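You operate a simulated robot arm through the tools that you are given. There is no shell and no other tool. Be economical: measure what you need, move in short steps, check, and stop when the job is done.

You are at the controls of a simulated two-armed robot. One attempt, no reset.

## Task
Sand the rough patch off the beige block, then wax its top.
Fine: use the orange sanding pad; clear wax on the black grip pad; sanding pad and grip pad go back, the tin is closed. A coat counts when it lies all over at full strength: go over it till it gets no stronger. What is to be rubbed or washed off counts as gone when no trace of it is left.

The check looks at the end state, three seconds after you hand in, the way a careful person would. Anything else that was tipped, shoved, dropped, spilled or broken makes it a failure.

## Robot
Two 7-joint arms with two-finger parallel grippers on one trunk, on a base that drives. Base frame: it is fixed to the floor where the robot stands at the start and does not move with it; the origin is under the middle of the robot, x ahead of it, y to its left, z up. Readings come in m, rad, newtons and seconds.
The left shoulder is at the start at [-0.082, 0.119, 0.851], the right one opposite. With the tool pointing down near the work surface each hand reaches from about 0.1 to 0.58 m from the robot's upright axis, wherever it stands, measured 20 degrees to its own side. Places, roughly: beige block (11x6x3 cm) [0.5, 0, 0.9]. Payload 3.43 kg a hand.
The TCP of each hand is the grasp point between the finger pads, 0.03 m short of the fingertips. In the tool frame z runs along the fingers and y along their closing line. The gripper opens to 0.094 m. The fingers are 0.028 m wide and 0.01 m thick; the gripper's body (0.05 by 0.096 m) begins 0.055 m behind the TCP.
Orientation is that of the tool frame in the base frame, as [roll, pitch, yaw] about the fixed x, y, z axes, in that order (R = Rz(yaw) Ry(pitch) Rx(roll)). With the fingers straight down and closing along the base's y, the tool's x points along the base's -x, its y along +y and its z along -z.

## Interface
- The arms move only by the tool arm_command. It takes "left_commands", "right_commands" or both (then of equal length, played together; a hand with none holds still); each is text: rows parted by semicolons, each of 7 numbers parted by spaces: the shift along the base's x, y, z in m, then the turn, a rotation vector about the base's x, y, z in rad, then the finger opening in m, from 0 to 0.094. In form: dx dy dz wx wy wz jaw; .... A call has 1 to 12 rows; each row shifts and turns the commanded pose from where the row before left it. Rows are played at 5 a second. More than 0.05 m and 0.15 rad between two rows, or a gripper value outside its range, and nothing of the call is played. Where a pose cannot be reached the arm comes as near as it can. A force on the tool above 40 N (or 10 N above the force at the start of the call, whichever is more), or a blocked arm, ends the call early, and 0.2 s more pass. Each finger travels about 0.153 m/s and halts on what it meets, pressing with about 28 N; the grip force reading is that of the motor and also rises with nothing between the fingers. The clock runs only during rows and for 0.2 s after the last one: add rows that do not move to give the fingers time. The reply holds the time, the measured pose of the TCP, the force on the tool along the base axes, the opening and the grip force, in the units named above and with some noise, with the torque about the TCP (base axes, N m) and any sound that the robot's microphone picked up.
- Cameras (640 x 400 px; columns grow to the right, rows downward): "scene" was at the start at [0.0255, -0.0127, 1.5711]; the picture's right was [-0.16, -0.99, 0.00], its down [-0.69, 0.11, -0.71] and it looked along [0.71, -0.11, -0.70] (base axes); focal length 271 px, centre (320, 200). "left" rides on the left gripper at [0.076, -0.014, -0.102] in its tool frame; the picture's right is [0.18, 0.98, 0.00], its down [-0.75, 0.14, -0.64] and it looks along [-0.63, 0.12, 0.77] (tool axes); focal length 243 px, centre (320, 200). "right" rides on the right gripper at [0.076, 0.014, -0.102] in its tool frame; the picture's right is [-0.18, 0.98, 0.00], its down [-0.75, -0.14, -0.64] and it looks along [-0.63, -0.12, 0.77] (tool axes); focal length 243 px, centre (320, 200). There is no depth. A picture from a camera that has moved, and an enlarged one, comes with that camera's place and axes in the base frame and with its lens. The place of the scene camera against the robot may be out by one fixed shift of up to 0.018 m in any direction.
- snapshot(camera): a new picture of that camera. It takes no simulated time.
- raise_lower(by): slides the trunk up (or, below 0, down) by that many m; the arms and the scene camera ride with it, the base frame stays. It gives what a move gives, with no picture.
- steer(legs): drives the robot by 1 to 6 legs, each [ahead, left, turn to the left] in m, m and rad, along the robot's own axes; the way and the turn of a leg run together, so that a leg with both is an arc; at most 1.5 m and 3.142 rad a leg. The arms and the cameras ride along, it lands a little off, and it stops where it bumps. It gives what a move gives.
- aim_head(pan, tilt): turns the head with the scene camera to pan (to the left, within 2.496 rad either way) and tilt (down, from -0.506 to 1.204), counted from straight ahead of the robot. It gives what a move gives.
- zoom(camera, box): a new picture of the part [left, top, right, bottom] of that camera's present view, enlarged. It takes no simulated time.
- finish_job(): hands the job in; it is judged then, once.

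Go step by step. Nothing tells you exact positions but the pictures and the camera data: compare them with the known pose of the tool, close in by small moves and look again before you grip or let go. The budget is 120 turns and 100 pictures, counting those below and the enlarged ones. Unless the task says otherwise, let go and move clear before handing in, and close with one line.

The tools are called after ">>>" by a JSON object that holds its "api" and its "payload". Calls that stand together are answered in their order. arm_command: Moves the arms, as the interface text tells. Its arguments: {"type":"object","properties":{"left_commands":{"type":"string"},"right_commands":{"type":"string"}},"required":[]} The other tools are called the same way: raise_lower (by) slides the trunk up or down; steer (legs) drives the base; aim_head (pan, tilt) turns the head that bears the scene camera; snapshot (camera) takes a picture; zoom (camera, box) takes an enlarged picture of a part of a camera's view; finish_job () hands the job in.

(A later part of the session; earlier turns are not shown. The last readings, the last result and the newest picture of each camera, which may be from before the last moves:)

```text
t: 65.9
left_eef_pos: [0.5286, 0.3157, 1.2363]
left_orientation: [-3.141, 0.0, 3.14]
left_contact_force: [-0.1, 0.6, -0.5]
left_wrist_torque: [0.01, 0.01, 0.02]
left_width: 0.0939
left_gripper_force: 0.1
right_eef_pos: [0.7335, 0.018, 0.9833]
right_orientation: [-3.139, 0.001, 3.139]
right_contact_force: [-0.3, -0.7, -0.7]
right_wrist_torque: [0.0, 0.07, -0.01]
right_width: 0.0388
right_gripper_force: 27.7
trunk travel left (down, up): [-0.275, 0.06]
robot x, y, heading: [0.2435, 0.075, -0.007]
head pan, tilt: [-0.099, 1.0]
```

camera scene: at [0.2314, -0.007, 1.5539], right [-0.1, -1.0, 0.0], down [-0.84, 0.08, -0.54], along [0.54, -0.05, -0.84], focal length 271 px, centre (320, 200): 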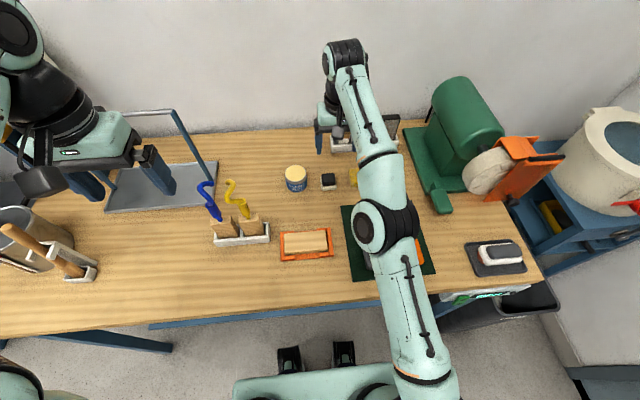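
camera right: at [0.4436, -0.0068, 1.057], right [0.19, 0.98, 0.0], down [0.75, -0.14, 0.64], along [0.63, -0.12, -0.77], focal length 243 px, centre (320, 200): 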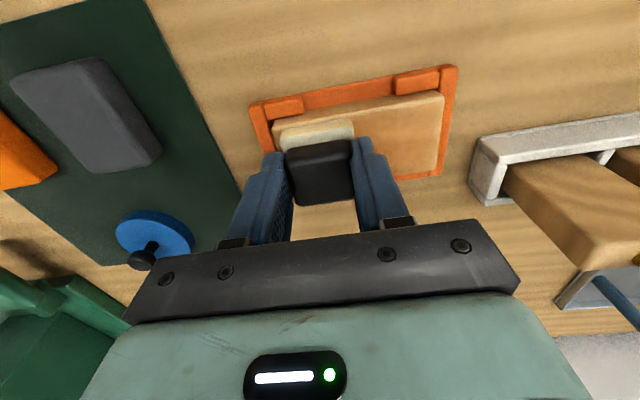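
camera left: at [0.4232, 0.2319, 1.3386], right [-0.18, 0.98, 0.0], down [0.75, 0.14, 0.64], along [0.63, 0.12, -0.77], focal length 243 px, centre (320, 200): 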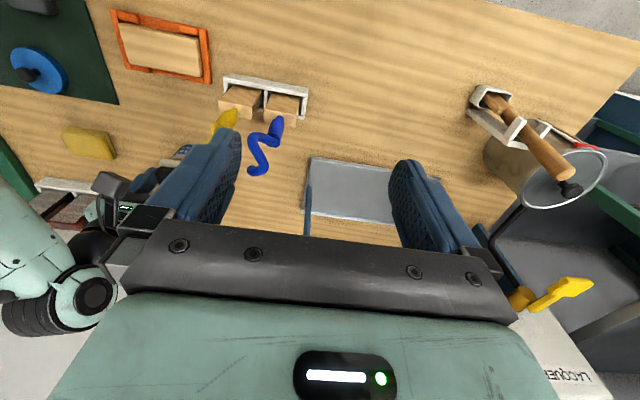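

Still no force; last time it may have touched the rim. I continue down slowly.

>>> {"api": "arm_command", "payload": {"right_commands": "0 0 -0.001 0 0 0 0.02; 0 0 -0.001 0 0 0 0.02; 0 0 -0.001 0 0 0 0.02; 0 0 0 0 0 0 0.02"}}

>>> {"api": "zoom", "payload": {"camera": "right", "box": [220, 60, 420, 210]}}

```text
t: 66.9
left_eef_pos: [0.5268, 0.3152, 1.2384]
left_orientation: [-3.141, 0.001, 3.139]
left_contact_force: [-0.7, -0.1, 0.3]
left_wrist_torque: [-0.01, -0.01, 0.02]
left_width: 0.0937
left_gripper_force: 0.0
right_eef_pos: [0.7323, 0.0182, 0.9826]
right_orientation: [-3.141, 0.006, 3.139]
right_contact_force: [1.2, -1.0, 20.1]
right_wrist_torque: [0.07, 0.02, 0.02]
right_width: 0.0387
right_gripper_force: 28.4
trunk travel left (down, up): [-0.275, 0.06]
robot x, y, heading: [0.2509, 0.0683, 0.003]
head pan, tilt: [-0.099, 1.0]
```

```text
2.67 times, centred on (320, 135) of right
camera zoom: at [0.6545, 0.0339, 1.0859], right [0.19, 0.98, 0.0], down [0.75, -0.14, 0.65], along [0.64, -0.12, -0.76], focal length 647 px, centre (320, 373)
```

zoom: 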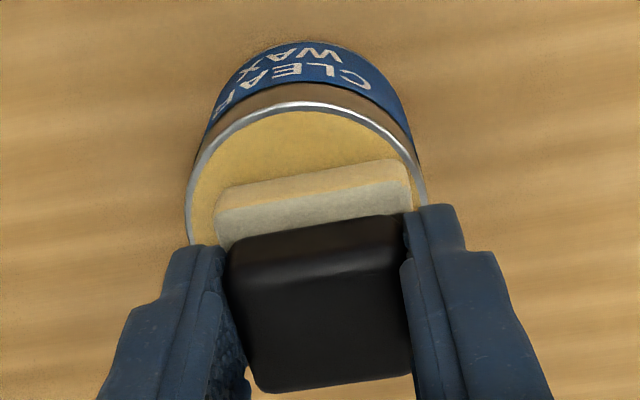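

Proper wax contact at 20 N. I rub briefly, lift out and return to the right end of the block's near lane.

>>> {"api": "arm_command", "payload": {"right_commands": "0 0.002 0 0 0 0 0.02; 0 -0.002 0 0 0 0 0.02; 0.002 0 0 0 0 0 0.02; -0.002 0 0 0 0 0 0.02; 0 0 0.02 0 0 0 0.02; 0 0 0.025 0 0 0 0.02; -0.042 -0.011 0 0 0 0 0.02; -0.042 -0.011 0 0 0 0 0.02; -0.042 -0.011 0 0 0 0 0.02; -0.042 -0.011 0 0 0 0 0.02; -0.04 -0.011 0 0 0 0 0.02; 0 0 0 0 0 0 0.02"}}

>>> {"api": "zoom", "payload": {"camera": "scene", "box": [280, 130, 430, 260]}}

```text
t: 69.5
left_eef_pos: [0.5297, 0.317, 1.2365]
left_orientation: [3.141, 0.0, 3.141]
left_contact_force: [0.4, -0.3, -0.5]
left_wrist_torque: [0.0, 0.0, 0.01]
left_width: 0.0939
left_gripper_force: 0.0
right_eef_pos: [0.5257, -0.0345, 1.0261]
right_orientation: [-3.141, 0.002, 3.139]
right_contact_force: [0.0, 0.6, 0.1]
right_wrist_torque: [-0.01, 0.05, 0.0]
right_width: 0.0387
right_gripper_force: 27.8
trunk travel left (down, up): [-0.275, 0.06]
robot x, y, heading: [0.2447, 0.0711, -0.005]
head pan, tilt: [-0.099, 1.0]
```

```text
3.08 times, centred on (355, 195) of scene
camera zoom: at [0.2615, 0.0632, 1.554], right [-0.1, -0.99, 0.0], down [-0.84, 0.08, -0.54], along [0.54, -0.05, -0.84], focal length 834 px, centre (212, 215)
```

zoom: 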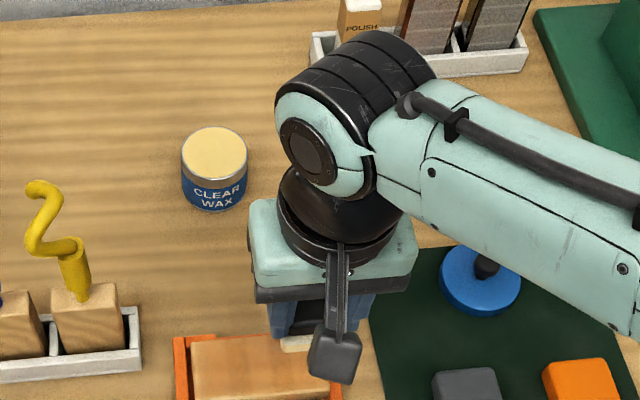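

Freshly waxed. Down onto the block at the right end.

>>> {"api": "arm_command", "payload": {"right_commands": "0 -0.002 -0.035 0 0 0 0.02; 0 0 -0.033 0 0 0 0.02; 0 0 -0.0025 0 0 0 0.02; 0 0 -0.0015 0 0 0 0.02; 0 0 -0.001 0 0 0 0.02; 0 0 0 0 0 0 0.02"}}

```text
t: 70.9
left_eef_pos: [0.5288, 0.3149, 1.2372]
left_orientation: [-3.141, -0.001, 3.139]
left_contact_force: [-0.2, -0.7, 0.4]
left_wrist_torque: [0.0, -0.01, 0.04]
left_width: 0.094
left_gripper_force: 0.0
right_eef_pos: [0.5251, -0.0391, 0.9533]
right_orientation: [3.141, 0.003, -3.141]
right_contact_force: [-0.1, 0.5, 1.2]
right_wrist_torque: [0.01, -0.06, 0.01]
right_width: 0.0388
right_gripper_force: 27.7
trunk travel left (down, up): [-0.275, 0.06]
robot x, y, heading: [0.2465, 0.0722, -0.001]
head pan, tilt: [-0.099, 1.0]
```

>>> {"api": "arm_command", "payload": {"right_commands": "0 0 -0.0015 0 0 0 0.02; -0.001 0.010 0 0 0 0 0.02; 0 0.011 0 0 0 0 0.02; 0 0.011 0 0 0 0 0.02; 0 0.011 0 0 0 0 0.02; 0 0.011 0 0 0 0 0.02; 0 0.011 0 0 0 0 0.02; 0 0.011 0 0 0 0 0.02; 0 0.006 0 0 0 0 0.02; 0.011 0 0 0 0 0 0.02; 0.012 0 0 0 0 0 0.02; 0 0 0 0 0 0 0.02"}}

```text
t: 72.6
left_eef_pos: [0.5274, 0.3151, 1.2366]
left_orientation: [3.14, 0.002, 3.139]
left_contact_force: [0.1, 0.9, 0.2]
left_wrist_torque: [-0.01, 0.0, -0.01]
left_width: 0.094
left_gripper_force: 0.1
right_eef_pos: [0.5227, 0.0317, 0.952]
right_orientation: [-3.139, 0.007, 3.137]
right_contact_force: [-3.2, -6.6, 12.6]
right_wrist_torque: [-0.09, 0.14, 0.01]
right_width: 0.0388
right_gripper_force: 28.3
trunk travel left (down, up): [-0.275, 0.06]
robot x, y, heading: [0.2459, 0.0682, -0.002]
head pan, tilt: [-0.099, 1.0]
stopped in row 8 (right hand): the force on the tool passed its limit at 41 N (the readings are from after the stop); the commanded pose is now the measured one
```

It stopped just short of the left end. I finish it with slightly less pressure, cross over and start back.

>>> {"api": "arm_command", "payload": {"right_commands": "0 0.005 0.0005 0 0 0 0.02; 0 0.005 0 0 0 0 0.02; 0.011 0 0 0 0 0 0.02; 0.012 0 0 0 0 0 0.02; 0 -0.010 0 0 0 0 0.02; 0 -0.010 0 0 0 0 0.02; 0 -0.010 0 0 0 0 0.02; 0 -0.010 0 0 0 0 0.02; 0 -0.010 0 0 0 0 0.02; 0 -0.010 0 0 0 0 0.02; 0 -0.010 0 0 0 0 0.02; 0 -0.010 0 0 0 0 0.02"}}

```text
t: 75.2
left_eef_pos: [0.5277, 0.3161, 1.237]
left_orientation: [-3.141, 0.002, 3.139]
left_contact_force: [0.3, 1.0, 0.2]
left_wrist_torque: [-0.01, 0.02, 0.0]
left_width: 0.0941
left_gripper_force: 0.0
right_eef_pos: [0.5468, -0.0378, 0.9524]
right_orientation: [-3.138, 0.003, 3.138]
right_contact_force: [-0.1, 3.0, 4.5]
right_wrist_torque: [0.08, -0.02, -0.01]
right_width: 0.0386
right_gripper_force: 28.1
trunk travel left (down, up): [-0.275, 0.06]
robot x, y, heading: [0.2489, 0.0728, 0.003]
head pan, tilt: [-0.099, 1.0]
```

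Back to the near lane and another lap at the same height.

>>> {"api": "arm_command", "payload": {"right_commands": "-0.011 0 -0.0007 0 0 0 0.02; -0.012 0 0 0 0 0 0.02; 0 0.010 0 0 0 0 0.02; 0 0.010 0 0 0 0 0.02; 0 0.010 0 0 0 0 0.02; 0 0.010 0 0 0 0 0.02; 0 0.010 0 0 0 0 0.02; 0 0.010 0 0 0 0 0.02; 0 0.010 0 0 0 0 0.02; 0 0.008 0 0 0 0 0.02; 0.011 0 0 0 0 0 0.02; 0.012 0 0 0 0 0 0.02"}}

>>> {"api": "snapshot", "payload": {"camera": "right"}}

```text
t: 77.8
left_eef_pos: [0.5262, 0.3165, 1.2369]
left_orientation: [3.141, 0.001, 3.139]
left_contact_force: [0.5, -0.9, 0.1]
left_wrist_torque: [0.03, 0.0, 0.03]
left_width: 0.0938
left_gripper_force: 0.0
right_eef_pos: [0.5438, 0.0425, 0.9517]
right_orientation: [-3.14, 0.004, 3.141]
right_contact_force: [-7.7, 3.8, 16.9]
right_wrist_torque: [0.1, 0.43, -0.01]
right_width: 0.0386
right_gripper_force: 27.7
trunk travel left (down, up): [-0.275, 0.06]
robot x, y, heading: [0.2394, 0.0698, -0.0]
head pan, tilt: [-0.099, 1.0]
```

```text
32 pictures are left
camera right: at [0.4666, 0.0585, 1.055], right [0.18, 0.98, 0.0], down [0.75, -0.14, 0.64], along [0.63, -0.12, -0.76], focal length 243 px, centre (320, 200)
```

right: 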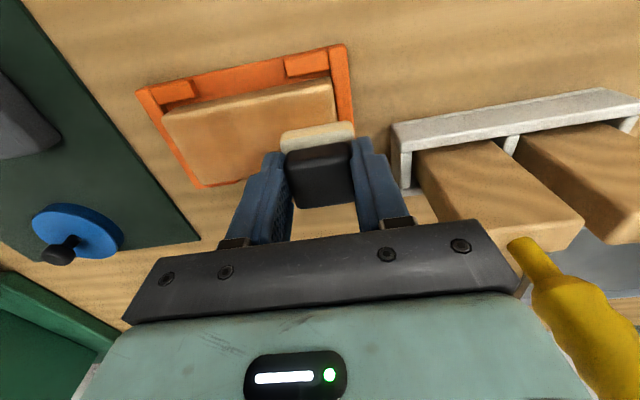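

The coat is clearly stronger now. Far lane back to the right, lift away and inspect.

>>> {"api": "arm_command", "payload": {"right_commands": "0.001 -0.011 0 0 0 0 0.02; 0 -0.011 0 0 0 0 0.02; 0 -0.011 0 0 0 0 0.02; 0 -0.011 0 0 0 0 0.02; 0 -0.011 0 0 0 0 0.02; 0 -0.011 0 0 0 0 0.02; 0 -0.011 0 0 0 0 0.02; 0 -0.005 0 0 0 0 0.02; 0 0 0.03 0 0 0 0.02; 0 -0.03 0.035 0 0 0 0.02; 0 -0.045 0 0 0 0 0.02; 0 0 0 0 0 0 0.02"}}

>>> {"api": "zoom", "payload": {"camera": "scene", "box": [295, 225, 385, 281]}}

>>> {"api": "zoom", "payload": {"camera": "right", "box": [340, 10, 560, 150]}}

```text
t: 80.4
left_eef_pos: [0.5284, 0.3163, 1.2363]
left_orientation: [-3.141, 0.0, 3.14]
left_contact_force: [-0.5, -0.4, -0.3]
left_wrist_torque: [-0.03, -0.01, 0.0]
left_width: 0.094
left_gripper_force: 0.1
right_eef_pos: [0.5486, -0.1156, 1.0173]
right_orientation: [-3.139, 0.004, 3.138]
right_contact_force: [-0.9, 0.2, -0.4]
right_wrist_torque: [0.01, 0.03, 0.0]
right_width: 0.0389
right_gripper_force: 28.0
trunk travel left (down, up): [-0.275, 0.06]
robot x, y, heading: [0.2474, 0.0708, 0.002]
head pan, tilt: [-0.099, 1.0]
```

```text
7.11 times, centred on (340, 253) of scene
camera zoom: at [0.2607, 0.0635, 1.5539], right [-0.1, -0.99, 0.0], down [-0.84, 0.08, -0.54], along [0.54, -0.05, -0.84], focal length 1928 px, centre (178, -177)
```

zoom: 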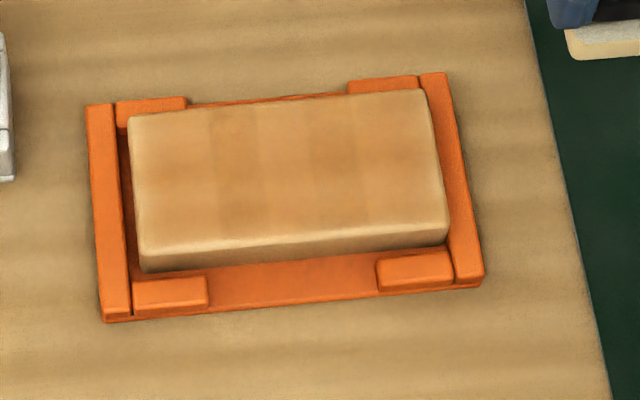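

```text
2.86 times, centred on (450, 80) of right
camera zoom: at [0.4715, -0.0995, 1.1201], right [0.19, 0.98, 0.0], down [0.75, -0.14, 0.65], along [0.63, -0.12, -0.76], focal length 693 px, centre (-51, 543)
```

zoom: 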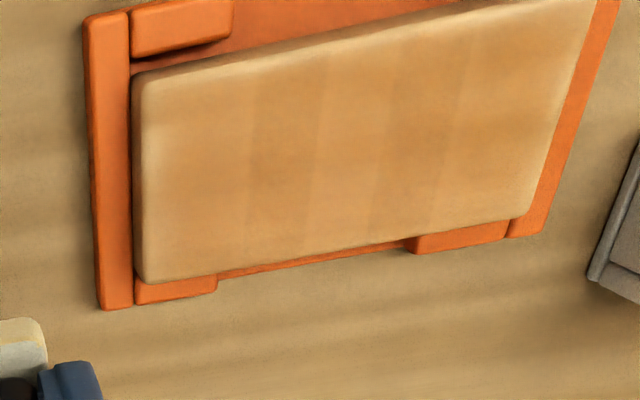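

Stronger, though the ends still look lighter. I fetch wax again and continue with emphasis on the ends.

>>> {"api": "arm_command", "payload": {"right_commands": "0.031 0.022 0.012 0 0 0 0.02; 0.031 0.022 0 0 0 0 0.02; 0.031 0.022 0 0 0 0 0.02; 0.031 0.023 0 0 0 0 0.02; 0.031 0.023 0 0 0 0 0.02; 0.029 0.022 0 0 0 0 0.02; 0 0 -0.03 0 0 0 0.02; 0 0 -0.010 0 0 0 0.02; 0 0 0 0 0 0 0.02"}}

>>> {"api": "zoom", "payload": {"camera": "right", "box": [220, 60, 420, 210]}}

```text
t: 82.4
left_eef_pos: [0.5293, 0.3156, 1.2373]
left_orientation: [3.141, 0.0, 3.137]
left_contact_force: [-0.3, 0.5, 0.3]
left_wrist_torque: [0.0, -0.02, 0.0]
left_width: 0.094
left_gripper_force: 0.1
right_eef_pos: [0.7328, 0.019, 0.986]
right_orientation: [-3.14, 0.004, 3.138]
right_contact_force: [0.2, -0.3, 0.2]
right_wrist_torque: [-0.02, 0.01, -0.03]
right_width: 0.0388
right_gripper_force: 28.0
trunk travel left (down, up): [-0.275, 0.06]
robot x, y, heading: [0.2471, 0.0698, -0.001]
head pan, tilt: [-0.099, 1.0]
```

```text
2.67 times, centred on (320, 135) of right
camera zoom: at [0.6549, 0.0352, 1.0903], right [0.19, 0.98, 0.0], down [0.75, -0.14, 0.65], along [0.63, -0.12, -0.76], focal length 647 px, centre (320, 373)
```

zoom: 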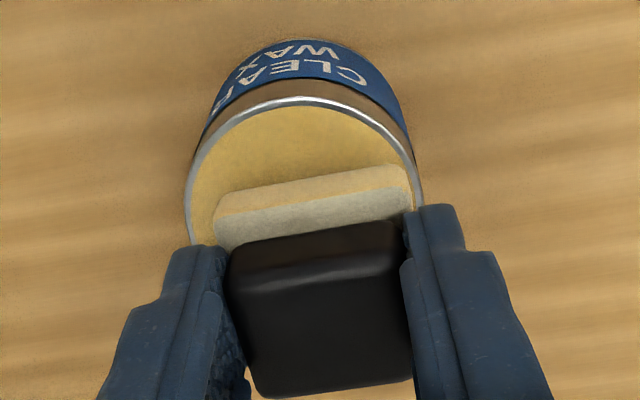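

>>> {"api": "arm_command", "payload": {"right_commands": "0 -0.001 -0.002 0 0 0 0.02; 0 0 -0.002 0 0 0 0.02; 0 0 -0.001 0 0 0 0.02; 0 0 -0.001 0 0 0 0.02; 0 0.002 0 0 0 0 0.02; 0 -0.002 0 0 0 0 0.02; 0.002 0 0 0 0 0 0.02; -0.002 0 0 0 0 0 0.02; 0 0 0 0 0 0 0.02"}}

```text
t: 84.4
left_eef_pos: [0.5287, 0.3152, 1.2372]
left_orientation: [3.141, 0.001, 3.14]
left_contact_force: [0.5, -0.3, -0.6]
left_wrist_torque: [-0.01, 0.01, -0.02]
left_width: 0.094
left_gripper_force: 0.0
right_eef_pos: [0.7326, 0.0152, 0.9821]
right_orientation: [-3.14, 0.005, 3.139]
right_contact_force: [-0.1, 0.2, 1.3]
right_wrist_torque: [0.04, 0.03, 0.01]
right_width: 0.0388
right_gripper_force: 28.6
trunk travel left (down, up): [-0.275, 0.06]
robot x, y, heading: [0.2463, 0.0709, 0.002]
head pan, tilt: [-0.099, 1.0]
```

Just touching; I press 1.5 mm more, then lift and go back to the block's near right end.

>>> {"api": "arm_command", "payload": {"right_commands": "0 0 -0.0015 0 0 0 0.02; 0 0.002 0 0 0 0 0.02; 0 -0.001 0 0 0 0 0.02; 0 0 0 0 0 0 0.02; 0 0 0.02 0 0 0 0.02; 0 0 0.026 0 0 0 0.02; -0.042 -0.011 0 0 0 0 0.02; -0.042 -0.011 0 0 0 0 0.02; -0.042 -0.011 0 0 0 0 0.02; -0.042 -0.011 0 0 0 0 0.02; -0.039 -0.011 0 0 0 0 0.02; 0 0 0 0 0 0 0.02"}}

>>> {"api": "arm_command", "payload": {"right_commands": "0 0 -0.035 0 0 0 0.02; 0 0 -0.034 0 0 0 0.02; 0 0 -0.0025 0 0 0 0.02; 0 0 -0.0015 0 0 0 0.02; 0 0 0 0 0 0 0.02"}}

```text
t: 87.0
left_eef_pos: [0.5287, 0.3161, 1.2354]
left_orientation: [-3.141, 0.001, 3.139]
left_contact_force: [0.5, 0.4, -0.5]
left_wrist_torque: [-0.04, 0.01, 0.01]
left_width: 0.0936
left_gripper_force: 0.1
right_eef_pos: [0.526, -0.0395, 1.0277]
right_orientation: [-3.14, 0.004, 3.137]
right_contact_force: [-0.2, 0.0, -0.4]
right_wrist_torque: [-0.01, 0.0, 0.0]
right_width: 0.0386
right_gripper_force: 27.7
trunk travel left (down, up): [-0.275, 0.06]
robot x, y, heading: [0.2456, 0.0702, -0.001]
head pan, tilt: [-0.099, 1.0]
```

```text
t: 88.2
left_eef_pos: [0.5285, 0.3166, 1.2365]
left_orientation: [3.14, -0.001, 3.14]
left_contact_force: [-1.0, -0.7, 0.2]
left_wrist_torque: [-0.02, -0.06, -0.03]
left_width: 0.0939
left_gripper_force: 0.0
right_eef_pos: [0.5255, -0.0373, 0.9531]
right_orientation: [-3.138, 0.005, 3.138]
right_contact_force: [0.1, 0.4, -0.3]
right_wrist_torque: [0.01, 0.01, 0.01]
right_width: 0.0389
right_gripper_force: 27.7
trunk travel left (down, up): [-0.275, 0.06]
robot x, y, heading: [0.2475, 0.07, -0.006]
head pan, tilt: [-0.099, 1.0]
```

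Now I rub the right end in both lanes.

>>> {"api": "arm_command", "payload": {"right_commands": "-0.002 0 -0.002 0 0 0 0.02; 0 0.012 0 0 0 0 0.02; 0 -0.013 0 0 0 0 0.02; 0.011 0 0 0 0 0 0.02; 0.012 0 0 0 0 0 0.02; 0 0.012 0 0 0 0 0.02; 0 -0.012 0 0 0 0 0.02; -0.012 0.003 0 0 0 0 0.02; -0.011 0.003 0 0 0 0 0.02; 0 0.01 0 0 0 0 0.02; 0 0.01 0 0 0 0 0.02; 0 0.01 0 0 0 0 0.02"}}

```text
t: 90.8
left_eef_pos: [0.5284, 0.3149, 1.2386]
left_orientation: [3.141, 0.0, 3.14]
left_contact_force: [0.3, 0.0, -0.7]
left_wrist_torque: [0.01, 0.02, 0.01]
left_width: 0.094
left_gripper_force: 0.1
right_eef_pos: [0.5204, -0.0034, 0.9522]
right_orientation: [-3.139, 0.004, 3.139]
right_contact_force: [0.9, -1.5, 2.6]
right_wrist_torque: [-0.01, 0.0, -0.04]
right_width: 0.0387
right_gripper_force: 28.3
trunk travel left (down, up): [-0.275, 0.06]
robot x, y, heading: [0.2455, 0.0726, -0.001]
head pan, tilt: [-0.099, 1.0]
```

>>> {"api": "arm_command", "payload": {"right_commands": "0.001 0.010 -0.001 0 0 0 0.02; 0 0.011 0 0 0 0 0.02; 0 0.011 0 0 0 0 0.02; 0 0.011 0 0 0 0 0.02; 0 -0.011 0 0 0 0 0.02; 0 0.011 0 0 0 0 0.02; 0.011 0 0 0 0 0 0.02; 0.012 0 0 0 0 0 0.02; 0 -0.011 0 0 0 0 0.02; 0 0.012 0 0 0 0 0.02; 0 -0.011 0 0 0 0 0.02; 0 -0.011 0 0 0 0 0.02"}}

```text
t: 93.4
left_eef_pos: [0.5278, 0.3171, 1.2362]
left_orientation: [-3.141, 0.001, 3.139]
left_contact_force: [0.7, 0.3, 0.3]
left_wrist_torque: [0.02, 0.0, 0.0]
left_width: 0.0941
left_gripper_force: 0.0
right_eef_pos: [0.5467, 0.0241, 0.9513]
right_orientation: [3.138, 0.007, 3.141]
right_contact_force: [0.7, 12.2, 24.4]
right_wrist_torque: [0.44, 0.08, -0.02]
right_width: 0.0389
right_gripper_force: 28.2
trunk travel left (down, up): [-0.275, 0.06]
robot x, y, heading: [0.245, 0.0737, -0.004]
head pan, tilt: [-0.099, 1.0]
```

Good pressure. I finish the far lane to the right, cross and do the near lane back.

>>> {"api": "arm_command", "payload": {"right_commands": "0 -0.011 0.0005 0 0 0 0.02; 0 -0.011 0 0 0 0 0.02; 0 -0.011 0 0 0 0 0.02; 0 -0.011 0 0 0 0 0.02; 0 -0.010 0 0 0 0 0.02; 0 -0.009 0 0 0 0 0.02; -0.012 0 0 0 0 0 0.02; -0.011 0 0 0 0 0 0.02; 0 0.011 0 0 0 0 0.02; 0 0.011 0 0 0 0 0.02; 0 0.011 0 0 0 0 0.02; 0 0.011 0 0 0 0 0.02"}}

>>> {"api": "zoom", "payload": {"camera": "right", "box": [200, 40, 480, 215]}}

```text
t: 96.0
left_eef_pos: [0.5275, 0.3146, 1.2368]
left_orientation: [-3.141, 0.001, 3.14]
left_contact_force: [-0.3, 0.7, 0.1]
left_wrist_torque: [0.01, -0.02, 0.04]
left_width: 0.0939
left_gripper_force: 0.1
right_eef_pos: [0.5231, -0.0007, 0.9503]
right_orientation: [-3.139, 0.007, 3.139]
right_contact_force: [-0.9, -11.4, 24.4]
right_wrist_torque: [-0.39, -0.01, -0.01]
right_width: 0.0391
right_gripper_force: 28.3
trunk travel left (down, up): [-0.275, 0.06]
robot x, y, heading: [0.2428, 0.0708, 0.001]
head pan, tilt: [-0.099, 1.0]
```

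```text
2.29 times, centred on (340, 128) of right
camera zoom: at [0.4455, 0.0163, 1.0547], right [0.19, 0.98, 0.0], down [0.75, -0.14, 0.65], along [0.63, -0.12, -0.76], focal length 555 px, centre (274, 366)
```

zoom: 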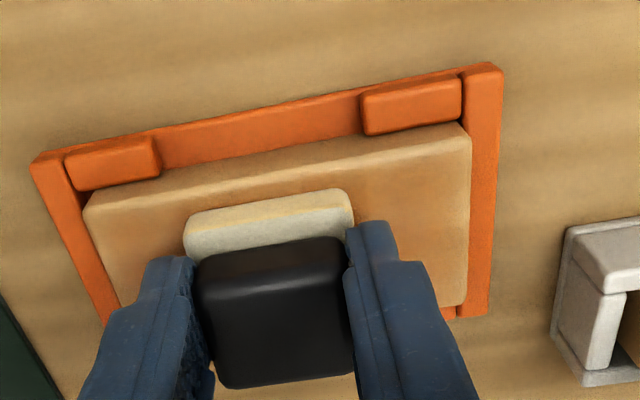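

This view shows the pad sits about 1 cm farther forward in the hand than I assumed, so the strip along the near edge got less. I shift the lanes: near lane at x 0.511, far lane at 0.528.

>>> {"api": "arm_command", "payload": {"right_commands": "-0.006 0 0.0005 0 0 0 0.02; -0.006 0 0 0 0 0 0.02; 0 0.012 0 0 0 0 0.02; 0 0.012 0 0 0 0 0.02; 0 0.012 0 0 0 0 0.02; 0 -0.012 0 0 0 0 0.02; 0 -0.012 0 0 0 0 0.02; 0 -0.012 0 0 0 0 0.02; 0 -0.012 0 0 0 0 0.02; 0 -0.012 0 0 0 0 0.02; 0 -0.012 0 0 0 0 0.02; 0 0 0 0 0 0 0.02"}}

```text
t: 98.6
left_eef_pos: [0.5282, 0.3164, 1.2371]
left_orientation: [3.141, 0.002, 3.14]
left_contact_force: [-0.8, 0.6, 0.5]
left_wrist_torque: [0.0, 0.03, 0.02]
left_width: 0.094
left_gripper_force: 0.0
right_eef_pos: [0.512, -0.0346, 0.9506]
right_orientation: [-3.137, 0.004, 3.138]
right_contact_force: [-0.6, 2.3, 10.1]
right_wrist_torque: [0.22, 0.0, 0.01]
right_width: 0.0385
right_gripper_force: 28.5
trunk travel left (down, up): [-0.275, 0.06]
robot x, y, heading: [0.2435, 0.0692, -0.002]
head pan, tilt: [-0.099, 1.0]
```

>>> {"api": "arm_command", "payload": {"right_commands": "0 0.012 -0.0005 0 0 0 0.02; 0 0.012 0 0 0 0 0.02; 0 0.012 0 0 0 0 0.02; 0 0.012 0 0 0 0 0.02; 0 0.012 0 0 0 0 0.02; 0 0.010 0 0 0 0 0.02; 0.008 0 0 0 0 0 0.02; 0.009 0 0 0 0 0 0.02; 0 -0.012 0 0 0 0 0.02; 0 -0.012 0 0 0 0 0.02; 0 -0.012 0 0 0 0 0.02; 0 -0.012 0 0 0 0 0.02"}}

```text
t: 101.2
left_eef_pos: [0.5287, 0.3161, 1.237]
left_orientation: [3.141, 0.003, 3.14]
left_contact_force: [0.3, 1.0, 0.3]
left_wrist_torque: [0.01, -0.05, 0.01]
left_width: 0.0939
left_gripper_force: 0.1
right_eef_pos: [0.5286, -0.013, 0.9516]
right_orientation: [-3.139, 0.005, 3.137]
right_contact_force: [1.1, 5.2, 12.3]
right_wrist_torque: [0.26, 0.02, 0.0]
right_width: 0.0388
right_gripper_force: 28.4
trunk travel left (down, up): [-0.275, 0.06]
robot x, y, heading: [0.2444, 0.0725, -0.003]
head pan, tilt: [-0.099, 1.0]
```

Finish the far lane to the right, lift, and inspect.

>>> {"api": "arm_command", "payload": {"right_commands": "0 -0.012 0 0 0 0 0.02; 0 -0.011 0 0 0 0 0.02; 0 0.011 0 0 0 0 0.02; 0 -0.011 0 0 0 0 0.02; 0 0 0.03 0 0 0 0.02; 0.01 -0.03 0.035 0 0 0 0.02; 0.01 -0.045 0 0 0 0 0.02; 0 0 0 0 0 0 0.02"}}

>>> {"api": "zoom", "payload": {"camera": "scene", "box": [295, 225, 385, 281]}}

>>> {"api": "zoom", "payload": {"camera": "right", "box": [340, 10, 560, 150]}}

```text
t: 103.0
left_eef_pos: [0.5294, 0.3163, 1.2368]
left_orientation: [-3.141, 0.001, 3.141]
left_contact_force: [0.1, 0.1, -0.2]
left_wrist_torque: [0.0, 0.0, -0.01]
left_width: 0.0939
left_gripper_force: 0.0
right_eef_pos: [0.5468, -0.1105, 1.0179]
right_orientation: [-3.14, 0.005, 3.138]
right_contact_force: [-0.6, 0.2, -0.2]
right_wrist_torque: [0.0, 0.01, -0.01]
right_width: 0.0385
right_gripper_force: 27.4
trunk travel left (down, up): [-0.275, 0.06]
robot x, y, heading: [0.2424, 0.0704, -0.007]
head pan, tilt: [-0.099, 1.0]
```

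```text
7.11 times, centred on (340, 253) of scene
camera zoom: at [0.2606, 0.0635, 1.5539], right [-0.1, -0.99, 0.0], down [-0.84, 0.08, -0.54], along [0.54, -0.05, -0.84], focal length 1928 px, centre (178, -177)
```

zoom: 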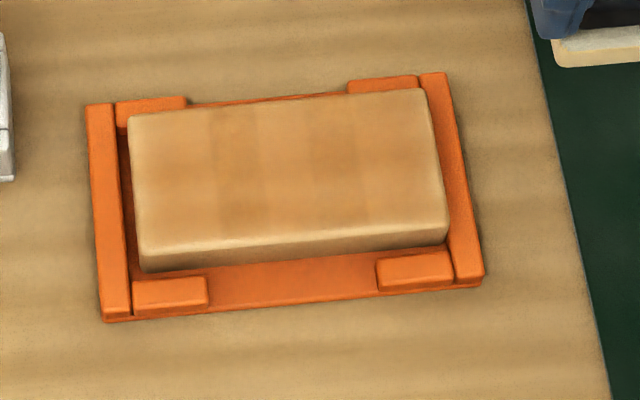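

```text
2.86 times, centred on (450, 80) of right
camera zoom: at [0.4683, -0.0943, 1.1201], right [0.19, 0.98, 0.0], down [0.75, -0.14, 0.65], along [0.63, -0.12, -0.76], focal length 693 px, centre (-51, 543)
```

zoom: 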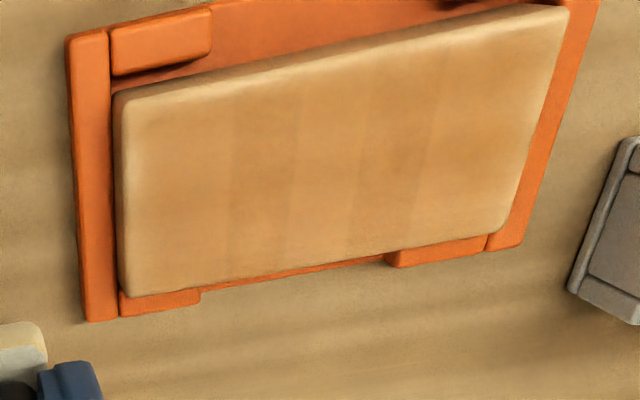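

The change is now small; bands are faint but still visible, so I take a better-centred dip (pad centre is ~1 cm ahead of the TCP) and go over again.

>>> {"api": "arm_command", "payload": {"right_commands": "0.030 0.021 0.012 0 0 0 0.02; 0.030 0.021 0 0 0 0 0.02; 0.030 0.021 0 0 0 0 0.02; 0.030 0.021 0 0 0 0 0.02; 0.030 0.021 0 0 0 0 0.02; 0.027 0.021 0 0 0 0 0.02; 0 0 -0.03 0 0 0 0.02; 0 0 -0.012 0 0 0 0.02; 0 0 -0.003 0 0 0 0.02; 0 0 -0.002 0 0 0 0.02; 0 0 -0.001 0 0 0 0.02; 0 0 0 0 0 0 0.02"}}

>>> {"api": "zoom", "payload": {"camera": "right", "box": [220, 60, 420, 210]}}

```text
t: 105.6
left_eef_pos: [0.5282, 0.3158, 1.2379]
left_orientation: [3.141, 0.001, 3.139]
left_contact_force: [0.4, -0.3, 0.4]
left_wrist_torque: [-0.01, 0.0, -0.06]
left_width: 0.0942
left_gripper_force: 0.1
right_eef_pos: [0.7261, 0.0138, 0.9813]
right_orientation: [-3.142, 0.008, 3.138]
right_contact_force: [1.3, -1.6, 13.4]
right_wrist_torque: [-0.02, 0.06, 0.04]
right_width: 0.0387
right_gripper_force: 28.2
trunk travel left (down, up): [-0.275, 0.06]
robot x, y, heading: [0.2487, 0.0698, 0.001]
head pan, tilt: [-0.099, 1.0]
```

```text
2.67 times, centred on (320, 135) of right
camera zoom: at [0.6477, 0.0301, 1.0849], right [0.19, 0.98, 0.0], down [0.75, -0.14, 0.65], along [0.64, -0.12, -0.76], focal length 647 px, centre (320, 373)
```

zoom: 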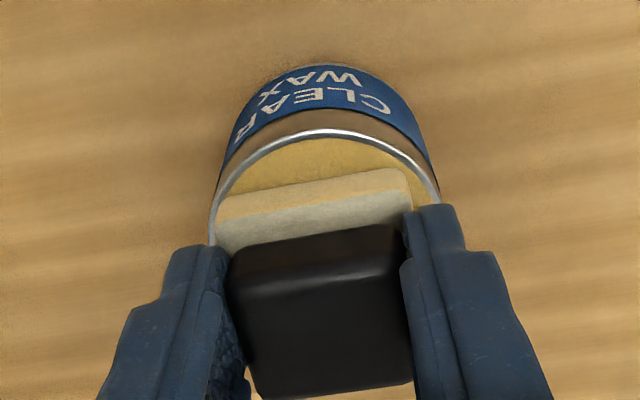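

>>> {"api": "arm_command", "payload": {"right_commands": "0 0.003 0 0 0 0 0.02; 0 0 -0.0005 0 0 0 0.02; 0 0 0 0 0 0 0.02; 0 0 0.02 0 0 0 0.02; 0 0 0.026 0 0 0 0.02; -0.043 -0.010 0 0 0 0 0.02; -0.043 -0.010 0 0 0 0 0.02; -0.043 -0.010 0 0 0 0 0.02; -0.043 -0.010 0 0 0 0 0.02; -0.043 -0.012 0 0 0 0 0.02; 0 0 -0.03 0 0 0 0.02; 0 0 0 0 0 0 0.02"}}

>>> {"api": "arm_command", "payload": {"right_commands": "0 0 -0.03 0 0 0 0.02; 0 0 -0.012 0 0 0 0.02; 0 0 -0.003 0 0 0 0.02; 0 0 0 0 0 0 0.02"}}

```text
t: 108.2
left_eef_pos: [0.5285, 0.3152, 1.2374]
left_orientation: [-3.141, 0.003, 3.14]
left_contact_force: [-0.5, 0.3, 0.2]
left_wrist_torque: [-0.02, -0.01, -0.01]
left_width: 0.0939
left_gripper_force: 0.2
right_eef_pos: [0.5111, -0.0355, 0.9949]
right_orientation: [-3.14, 0.005, 3.14]
right_contact_force: [-0.7, -1.3, 0.1]
right_wrist_torque: [-0.01, 0.01, -0.06]
right_width: 0.0386
right_gripper_force: 27.8
trunk travel left (down, up): [-0.275, 0.06]
robot x, y, heading: [0.2491, 0.0706, 0.001]
head pan, tilt: [-0.099, 1.0]
```

```text
t: 109.2
left_eef_pos: [0.5269, 0.3157, 1.2369]
left_orientation: [-3.141, 0.0, 3.139]
left_contact_force: [-0.9, -0.6, -0.8]
left_wrist_torque: [0.04, -0.01, 0.02]
left_width: 0.0941
left_gripper_force: 0.1
right_eef_pos: [0.5108, -0.0343, 0.9522]
right_orientation: [-3.141, 0.006, 3.137]
right_contact_force: [0.3, -2.5, 15.8]
right_wrist_torque: [-0.04, -0.11, 0.0]
right_width: 0.0388
right_gripper_force: 28.4
trunk travel left (down, up): [-0.275, 0.06]
robot x, y, heading: [0.2516, 0.0712, -0.005]
head pan, tilt: [-0.099, 1.0]
```

>>> {"api": "arm_command", "payload": {"right_commands": "0 0.012 0 0 0 0 0.02; 0 0.012 0 0 0 0 0.02; 0 0.012 0 0 0 0 0.02; 0 0.012 0 0 0 0 0.02; 0 0.012 0 0 0 0 0.02; 0 0.010 0 0 0 0 0.02; 0.008 0 0 0 0 0 0.02; 0.009 0 0 0 0 0 0.02; 0 -0.012 0 0 0 0 0.02; 0 -0.012 0 0 0 0 0.02; 0 -0.012 0 0 0 0 0.02; 0 -0.012 0 0 0 0 0.02"}}

```text
t: 111.8
left_eef_pos: [0.5281, 0.3166, 1.2371]
left_orientation: [-3.14, 0.0, 3.14]
left_contact_force: [-0.5, 0.0, -0.2]
left_wrist_torque: [-0.03, 0.01, -0.01]
left_width: 0.094
left_gripper_force: 0.0
right_eef_pos: [0.5277, -0.0109, 0.952]
right_orientation: [3.14, 0.008, 3.139]
right_contact_force: [-0.7, 9.8, 24.2]
right_wrist_torque: [0.46, 0.08, 0.01]
right_width: 0.0387
right_gripper_force: 27.3
trunk travel left (down, up): [-0.275, 0.06]
robot x, y, heading: [0.2473, 0.0655, -0.001]
head pan, tilt: [-0.099, 1.0]
```

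>>> {"api": "arm_command", "payload": {"right_commands": "0 -0.012 0 0 0 0 0.02; 0 -0.013 0 0 0 0 0.02; -0.008 0 0 0 0 0 0.02; -0.009 0 0 0 0 0 0.02; 0 0.012 0 0 0 0 0.02; 0 0.012 0 0 0 0 0.02; 0 0.012 0 0 0 0 0.02; 0 0.012 0 0 0 0 0.02; 0 0.012 0 0 0 0 0.02; 0 0.011 0 0 0 0 0.02; 0.009 0 0 0 0 0 0.02; 0.009 0 0 0 0 0 0.02"}}

```text
t: 114.4
left_eef_pos: [0.5265, 0.3157, 1.237]
left_orientation: [-3.141, 0.002, 3.139]
left_contact_force: [0.0, 0.0, -0.7]
left_wrist_torque: [0.04, 0.0, -0.01]
left_width: 0.0937
left_gripper_force: 0.0
right_eef_pos: [0.5271, 0.0351, 0.9522]
right_orientation: [3.14, 0.005, 3.141]
right_contact_force: [-9.6, 4.5, 20.9]
right_wrist_torque: [0.14, 0.49, -0.02]
right_width: 0.0388
right_gripper_force: 27.9
trunk travel left (down, up): [-0.275, 0.06]
robot x, y, heading: [0.2453, 0.0705, -0.003]
head pan, tilt: [-0.099, 1.0]
```

Back along the far lane, then lift aside and compare.

>>> {"api": "arm_command", "payload": {"right_commands": "0 -0.012 0 0 0 0 0.02; 0 -0.012 0 0 0 0 0.02; 0 -0.012 0 0 0 0 0.02; 0 -0.012 0 0 0 0 0.02; 0 -0.012 0 0 0 0 0.02; 0 -0.012 0 0 0 0 0.02; 0 0 0.03 0 0 0 0.02; 0.01 -0.03 0.035 0 0 0 0.02; 0.01 -0.045 0 0 0 0 0.02; 0 0 0 0 0 0 0.02"}}

>>> {"api": "zoom", "payload": {"camera": "scene", "box": [295, 225, 385, 281]}}

>>> {"api": "zoom", "payload": {"camera": "right", "box": [340, 10, 560, 150]}}

```text
t: 116.6
left_eef_pos: [0.5284, 0.3156, 1.2368]
left_orientation: [-3.141, -0.001, 3.141]
left_contact_force: [-0.8, -0.5, 0.6]
left_wrist_torque: [0.01, -0.01, -0.01]
left_width: 0.0941
left_gripper_force: 0.1
right_eef_pos: [0.5478, -0.1106, 1.0136]
right_orientation: [-3.14, 0.003, 3.138]
right_contact_force: [0.7, -0.3, -0.5]
right_wrist_torque: [-0.01, 0.03, 0.0]
right_width: 0.0387
right_gripper_force: 27.6
trunk travel left (down, up): [-0.275, 0.06]
robot x, y, heading: [0.2454, 0.07, 0.004]
head pan, tilt: [-0.099, 1.0]
```

```text
7.11 times, centred on (340, 253) of scene
camera zoom: at [0.2605, 0.0635, 1.5539], right [-0.1, -0.99, 0.0], down [-0.84, 0.08, -0.54], along [0.54, -0.05, -0.84], focal length 1928 px, centre (178, -177)
```

zoom: 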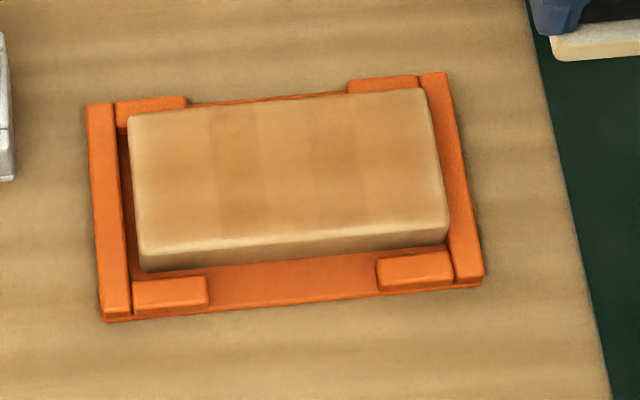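

```text
2.86 times, centred on (450, 80) of right
camera zoom: at [0.4711, -0.0948, 1.1172], right [0.19, 0.98, 0.0], down [0.75, -0.14, 0.65], along [0.63, -0.12, -0.76], focal length 693 px, centre (-51, 543)
```

zoom: 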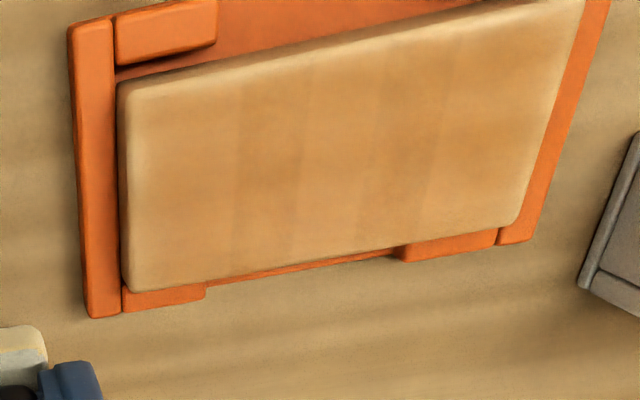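

The picture is virtually unchanged after fresh wax, which suggests full strength. One tight enlargement to check the ends and edges.

>>> {"api": "zoom", "payload": {"camera": "scene", "box": [311, 235, 361, 265]}}

>>> {"api": "zoom", "payload": {"camera": "right", "box": [370, 10, 545, 120]}}

```text
12.80 times, centred on (336, 250) of scene
camera zoom: at [0.2605, 0.0635, 1.5539], right [-0.1, -0.99, 0.0], down [-0.84, 0.08, -0.54], along [0.54, -0.05, -0.84], focal length 3470 px, centre (115, -440)
```

zoom: 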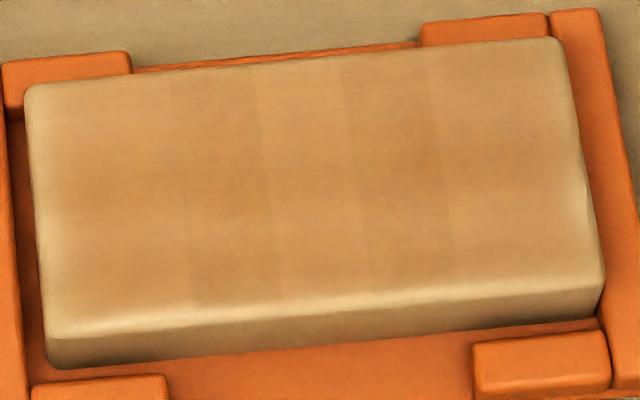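

```text
3.64 times, centred on (458, 65) of right
camera zoom: at [0.4711, -0.0948, 1.1172], right [0.19, 0.98, 0.0], down [0.75, -0.14, 0.65], along [0.63, -0.12, -0.76], focal length 882 px, centre (-180, 691)
```

zoom: 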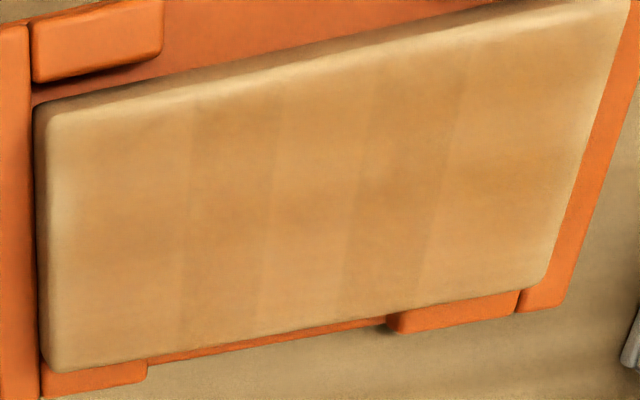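

The pattern is steady; to be sure about the margins, I do one more perimeter lap with the pad overhanging the edges slightly.

>>> {"api": "arm_command", "payload": {"right_commands": "-0.022 0.034 0 0 0 0 0.02; -0.023 0.034 0 0 0 0 0.02; 0 0 -0.03 0 0 0 0.02; 0 0 -0.026 0 0 0 0.02; 0 0 -0.004 0 0 0 0.02; 0 0 -0.0015 0 0 0 0.02; 0 0 0 0 0 0 0.02"}}

```text
t: 118.2
left_eef_pos: [0.5289, 0.3155, 1.2364]
left_orientation: [-3.141, 0.001, 3.139]
left_contact_force: [-0.8, 0.4, -0.6]
left_wrist_torque: [0.04, 0.0, 0.03]
left_width: 0.094
left_gripper_force: 0.0
right_eef_pos: [0.5039, -0.0447, 0.9521]
right_orientation: [-3.14, 0.004, 3.139]
right_contact_force: [-0.7, -0.1, 0.2]
right_wrist_torque: [-0.02, 0.01, 0.02]
right_width: 0.0389
right_gripper_force: 28.8
trunk travel left (down, up): [-0.275, 0.06]
robot x, y, heading: [0.2469, 0.0721, -0.002]
head pan, tilt: [-0.099, 1.0]
```

>>> {"api": "arm_command", "payload": {"right_commands": "0 0 -0.0015 0 0 0 0.02; 0 0.012 0 0 0 0 0.02; 0 0.012 0 0 0 0 0.02; 0 0.012 0 0 0 0 0.02; 0 0.012 0 0 0 0 0.02; 0 0.012 0 0 0 0 0.02; 0 0.012 0 0 0 0 0.02; 0 0.012 0 0 0 0 0.02; 0 0.006 0 0 0 0 0.02; 0.012 0 0 0 0 0 0.02; 0.012 0 0 0 0 0 0.02; 0.010 0 0 0 0 0 0.02"}}

```text
t: 120.8
left_eef_pos: [0.5286, 0.3157, 1.2366]
left_orientation: [-3.141, -0.002, 3.141]
left_contact_force: [-0.5, -0.9, 0.3]
left_wrist_torque: [0.01, -0.01, -0.01]
left_width: 0.094
left_gripper_force: 0.1
right_eef_pos: [0.5392, 0.0444, 0.9527]
right_orientation: [-3.14, 0.003, 3.138]
right_contact_force: [0.4, -0.3, -0.8]
right_wrist_torque: [0.03, 0.02, 0.0]
right_width: 0.0389
right_gripper_force: 28.5
trunk travel left (down, up): [-0.275, 0.06]
robot x, y, heading: [0.2441, 0.0678, -0.002]
head pan, tilt: [-0.099, 1.0]
```

>>> {"api": "arm_command", "payload": {"right_commands": "0 0 -0.0015 0 0 0 0.02; 0 -0.012 0 0 0 0 0.02; 0 -0.012 0 0 0 0 0.02; 0 -0.012 0 0 0 0 0.02; 0 -0.012 0 0 0 0 0.02; 0 -0.012 0 0 0 0 0.02; 0 -0.012 0 0 0 0 0.02; 0 -0.012 0 0 0 0 0.02; 0 -0.005 0 0 0 0 0.02; -0.012 0 0 0 0 0 0.02; -0.012 0 0 0 0 0 0.02; -0.011 0 0 0 0 0 0.02"}}

>>> {"api": "snapshot", "payload": {"camera": "right"}}

```text
t: 123.4
left_eef_pos: [0.5289, 0.3148, 1.2367]
left_orientation: [-3.141, -0.001, 3.141]
left_contact_force: [-0.5, 0.3, -0.4]
left_wrist_torque: [0.04, -0.02, 0.0]
left_width: 0.0939
left_gripper_force: 0.0
right_eef_pos: [0.5035, -0.0442, 0.9515]
right_orientation: [-3.139, 0.005, 3.135]
right_contact_force: [7.2, -0.9, 15.2]
right_wrist_torque: [0.02, -0.52, -0.07]
right_width: 0.0385
right_gripper_force: 27.7
trunk travel left (down, up): [-0.275, 0.06]
robot x, y, heading: [0.2442, 0.0719, -0.002]
head pan, tilt: [-0.099, 1.0]
```

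```text
20 pictures are left
camera right: at [0.4248, -0.0283, 1.0548], right [0.19, 0.98, 0.0], down [0.75, -0.14, 0.65], along [0.63, -0.12, -0.76], focal length 243 px, centre (320, 200)
```

right: 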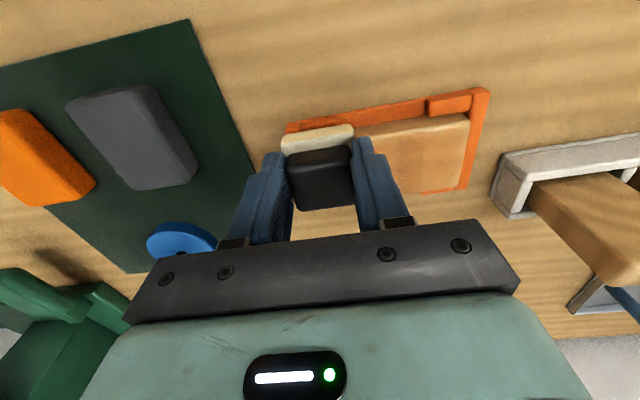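

One last pass along the near edge with good pressure, then lift and move toward the applicator's place while checking.

>>> {"api": "arm_command", "payload": {"right_commands": "0.004 0.012 0 0 0 0 0.02; 0 0.012 0 0 0 0 0.02; 0 0.012 0 0 0 0 0.02; 0 0.012 0 0 0 0 0.02; 0 0.012 0 0 0 0 0.02; 0 0.012 0 0 0 0 0.02; 0 0.012 0 0 0 0 0.02; 0 0 0.035 0 0 0 0.02; 0.03 -0.03 0.02 0 0 0 0.02; 0.03 -0.038 0.015 0 0 0 0.02; 0.03 -0.038 0 0 0 0 0.02; 0 0 0 0 0 0 0.02"}}

>>> {"api": "zoom", "payload": {"camera": "scene", "box": [295, 225, 385, 281]}}

```text
refused: row 10 steps farther than a row can; nothing moved
```

```text
7.11 times, centred on (340, 253) of scene
camera zoom: at [0.2607, 0.0628, 1.5539], right [-0.1, -0.99, 0.0], down [-0.84, 0.08, -0.54], along [0.54, -0.05, -0.84], focal length 1928 px, centre (178, -177)
```

zoom: 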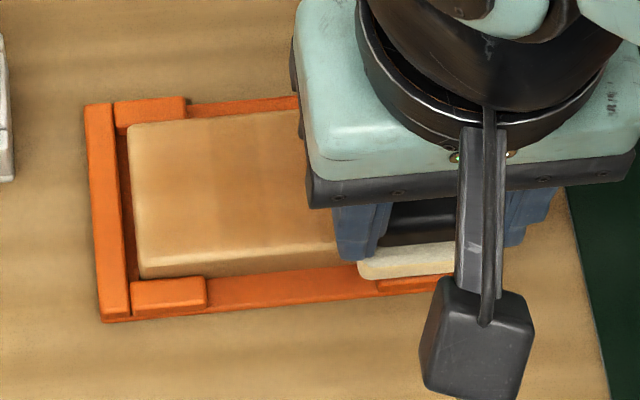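

The margins did gain strength, so the overhang helps. I repeat the pass with valid rows.

>>> {"api": "arm_command", "payload": {"right_commands": "0.002 0.012 0 0 0 0 0.02; 0 0.012 0 0 0 0 0.02; 0 0.012 0 0 0 0 0.02; 0 0.012 0 0 0 0 0.02; 0 0.012 0 0 0 0 0.02; 0 0.012 0 0 0 0 0.02; 0 0.012 0 0 0 0 0.02; 0 0.006 0 0 0 0 0.02; 0.012 0 0 0 0 0 0.02; 0.012 0 0 0 0 0 0.02; 0.010 0 0 0 0 0 0.02; 0 0 0 0 0 0 0.02"}}

>>> {"api": "arm_command", "payload": {"right_commands": "0 -0.012 -0.0005 0 0 0 0.02; 0 -0.012 0 0 0 0 0.02; 0 -0.012 0 0 0 0 0.02; 0 -0.012 0 0 0 0 0.02; 0 -0.012 0 0 0 0 0.02; 0 -0.012 0 0 0 0 0.02; 0 -0.012 0 0 0 0 0.02; 0 -0.006 0 0 0 0 0.02; 0 0 0.03 0 0 0 0.02; 0.01 -0.03 0.035 0 0 0 0.02; 0.01 -0.04 0.01 0 0 0 0.02; 0 0 0 0 0 0 0.02"}}

>>> {"api": "zoom", "payload": {"camera": "scene", "box": [295, 225, 385, 281]}}

>>> {"api": "zoom", "payload": {"camera": "right", "box": [340, 10, 560, 150]}}

```text
t: 126.0
left_eef_pos: [0.5265, 0.3164, 1.237]
left_orientation: [-3.14, 0.002, 3.139]
left_contact_force: [0.0, -0.2, -0.3]
left_wrist_torque: [0.02, -0.02, 0.02]
left_width: 0.094
left_gripper_force: 0.1
right_eef_pos: [0.5381, 0.0471, 0.9516]
right_orientation: [-3.14, 0.005, 3.139]
right_contact_force: [-7.3, 3.5, 17.2]
right_wrist_torque: [0.08, 0.48, -0.06]
right_width: 0.0387
right_gripper_force: 27.7
trunk travel left (down, up): [-0.275, 0.06]
robot x, y, heading: [0.2471, 0.072, -0.003]
head pan, tilt: [-0.099, 1.0]
```

```text
t: 128.6
left_eef_pos: [0.5294, 0.3163, 1.2375]
left_orientation: [-3.14, -0.001, 3.139]
left_contact_force: [-0.2, 0.7, 0.5]
left_wrist_torque: [-0.03, -0.01, -0.04]
left_width: 0.094
left_gripper_force: 0.0
right_eef_pos: [0.5583, -0.1151, 1.0263]
right_orientation: [-3.141, 0.004, 3.139]
right_contact_force: [0.6, 0.0, 0.2]
right_wrist_torque: [-0.02, 0.02, -0.02]
right_width: 0.0388
right_gripper_force: 28.1
trunk travel left (down, up): [-0.275, 0.06]
robot x, y, heading: [0.246, 0.0725, 0.003]
head pan, tilt: [-0.099, 1.0]
```

```text
7.11 times, centred on (340, 253) of scene
camera zoom: at [0.2606, 0.0634, 1.5539], right [-0.1, -0.99, 0.0], down [-0.84, 0.08, -0.54], along [0.54, -0.05, -0.84], focal length 1928 px, centre (178, -177)
```

zoom: 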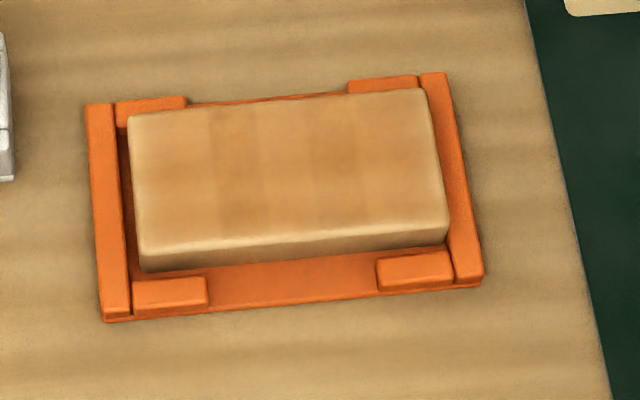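

```text
2.86 times, centred on (450, 80) of right
camera zoom: at [0.4806, -0.0991, 1.1301], right [0.19, 0.98, 0.0], down [0.75, -0.14, 0.64], along [0.63, -0.12, -0.76], focal length 693 px, centre (-51, 543)
```

zoom: 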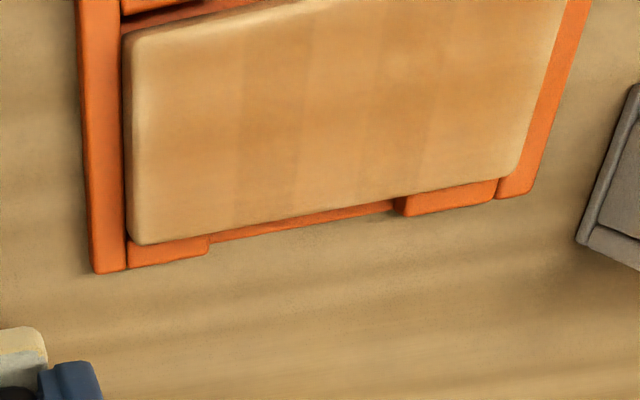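

No further change: the coat is at full strength. Now I carry the applicator back to its original place at (0.718, -0.0795).

>>> {"api": "arm_command", "payload": {"right_commands": "0.04 0.009 0 0 0 0 0.02; 0.04 0.009 0 0 0 0 0.02; 0.04 0.009 0 0 0 0 0.02; 0.04 0.009 0 0 0 0 0.02; 0 0 -0.04 0 0 0 0.02; 0 0 -0.04 0 0 0 0.02; 0 0 -0.012 0 0 0 0.02; 0 0 0 0 0 0 0.02"}}

>>> {"api": "snapshot", "payload": {"camera": "right"}}

```text
t: 130.4
left_eef_pos: [0.53, 0.3159, 1.2375]
left_orientation: [3.141, 0.0, 3.141]
left_contact_force: [-0.1, -0.2, -1.6]
left_wrist_torque: [0.0, 0.0, -0.02]
left_width: 0.0935
left_gripper_force: 0.1
right_eef_pos: [0.7193, -0.0791, 0.9349]
right_orientation: [-3.141, 0.003, 3.138]
right_contact_force: [-0.5, -0.1, 0.5]
right_wrist_torque: [0.03, 0.0, -0.02]
right_width: 0.0388
right_gripper_force: 28.0
trunk travel left (down, up): [-0.275, 0.06]
robot x, y, heading: [0.2473, 0.0699, -0.003]
head pan, tilt: [-0.099, 1.0]
```

```text
16 pictures are left
camera right: at [0.6412, -0.0634, 1.0383], right [0.19, 0.98, 0.0], down [0.75, -0.14, 0.64], along [0.63, -0.12, -0.76], focal length 243 px, centre (320, 200)
```

right: 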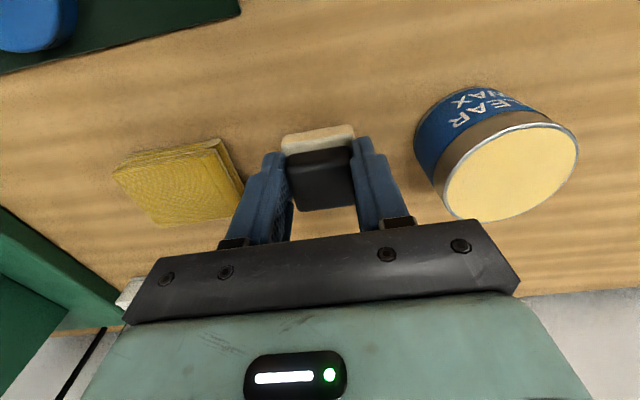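

The applicator slid a few mm forward in the fingers, so I set it 4 mm back, lower to touch, and check the force.

>>> {"api": "arm_command", "payload": {"right_commands": "-0.004 0 -0.003 0 0 0 0.02; 0 0 -0.002 0 0 0 0.02; 0 0 -0.001 0 0 0 0.02; 0 0 -0.001 0 0 0 0.02; 0 0 0 0 0 0 0.02"}}

```text
t: 131.6
left_eef_pos: [0.5292, 0.3151, 1.2381]
left_orientation: [3.141, 0.0, 3.14]
left_contact_force: [0.4, 0.2, 0.2]
left_wrist_torque: [-0.01, 0.0, -0.03]
left_width: 0.0942
left_gripper_force: 0.1
right_eef_pos: [0.7153, -0.0789, 0.9278]
right_orientation: [-3.139, 0.003, 3.14]
right_contact_force: [0.6, 0.0, 0.1]
right_wrist_torque: [-0.01, 0.01, -0.03]
right_width: 0.0389
right_gripper_force: 28.2
trunk travel left (down, up): [-0.275, 0.06]
robot x, y, heading: [0.2455, 0.0702, 0.002]
head pan, tilt: [-0.099, 1.0]
```

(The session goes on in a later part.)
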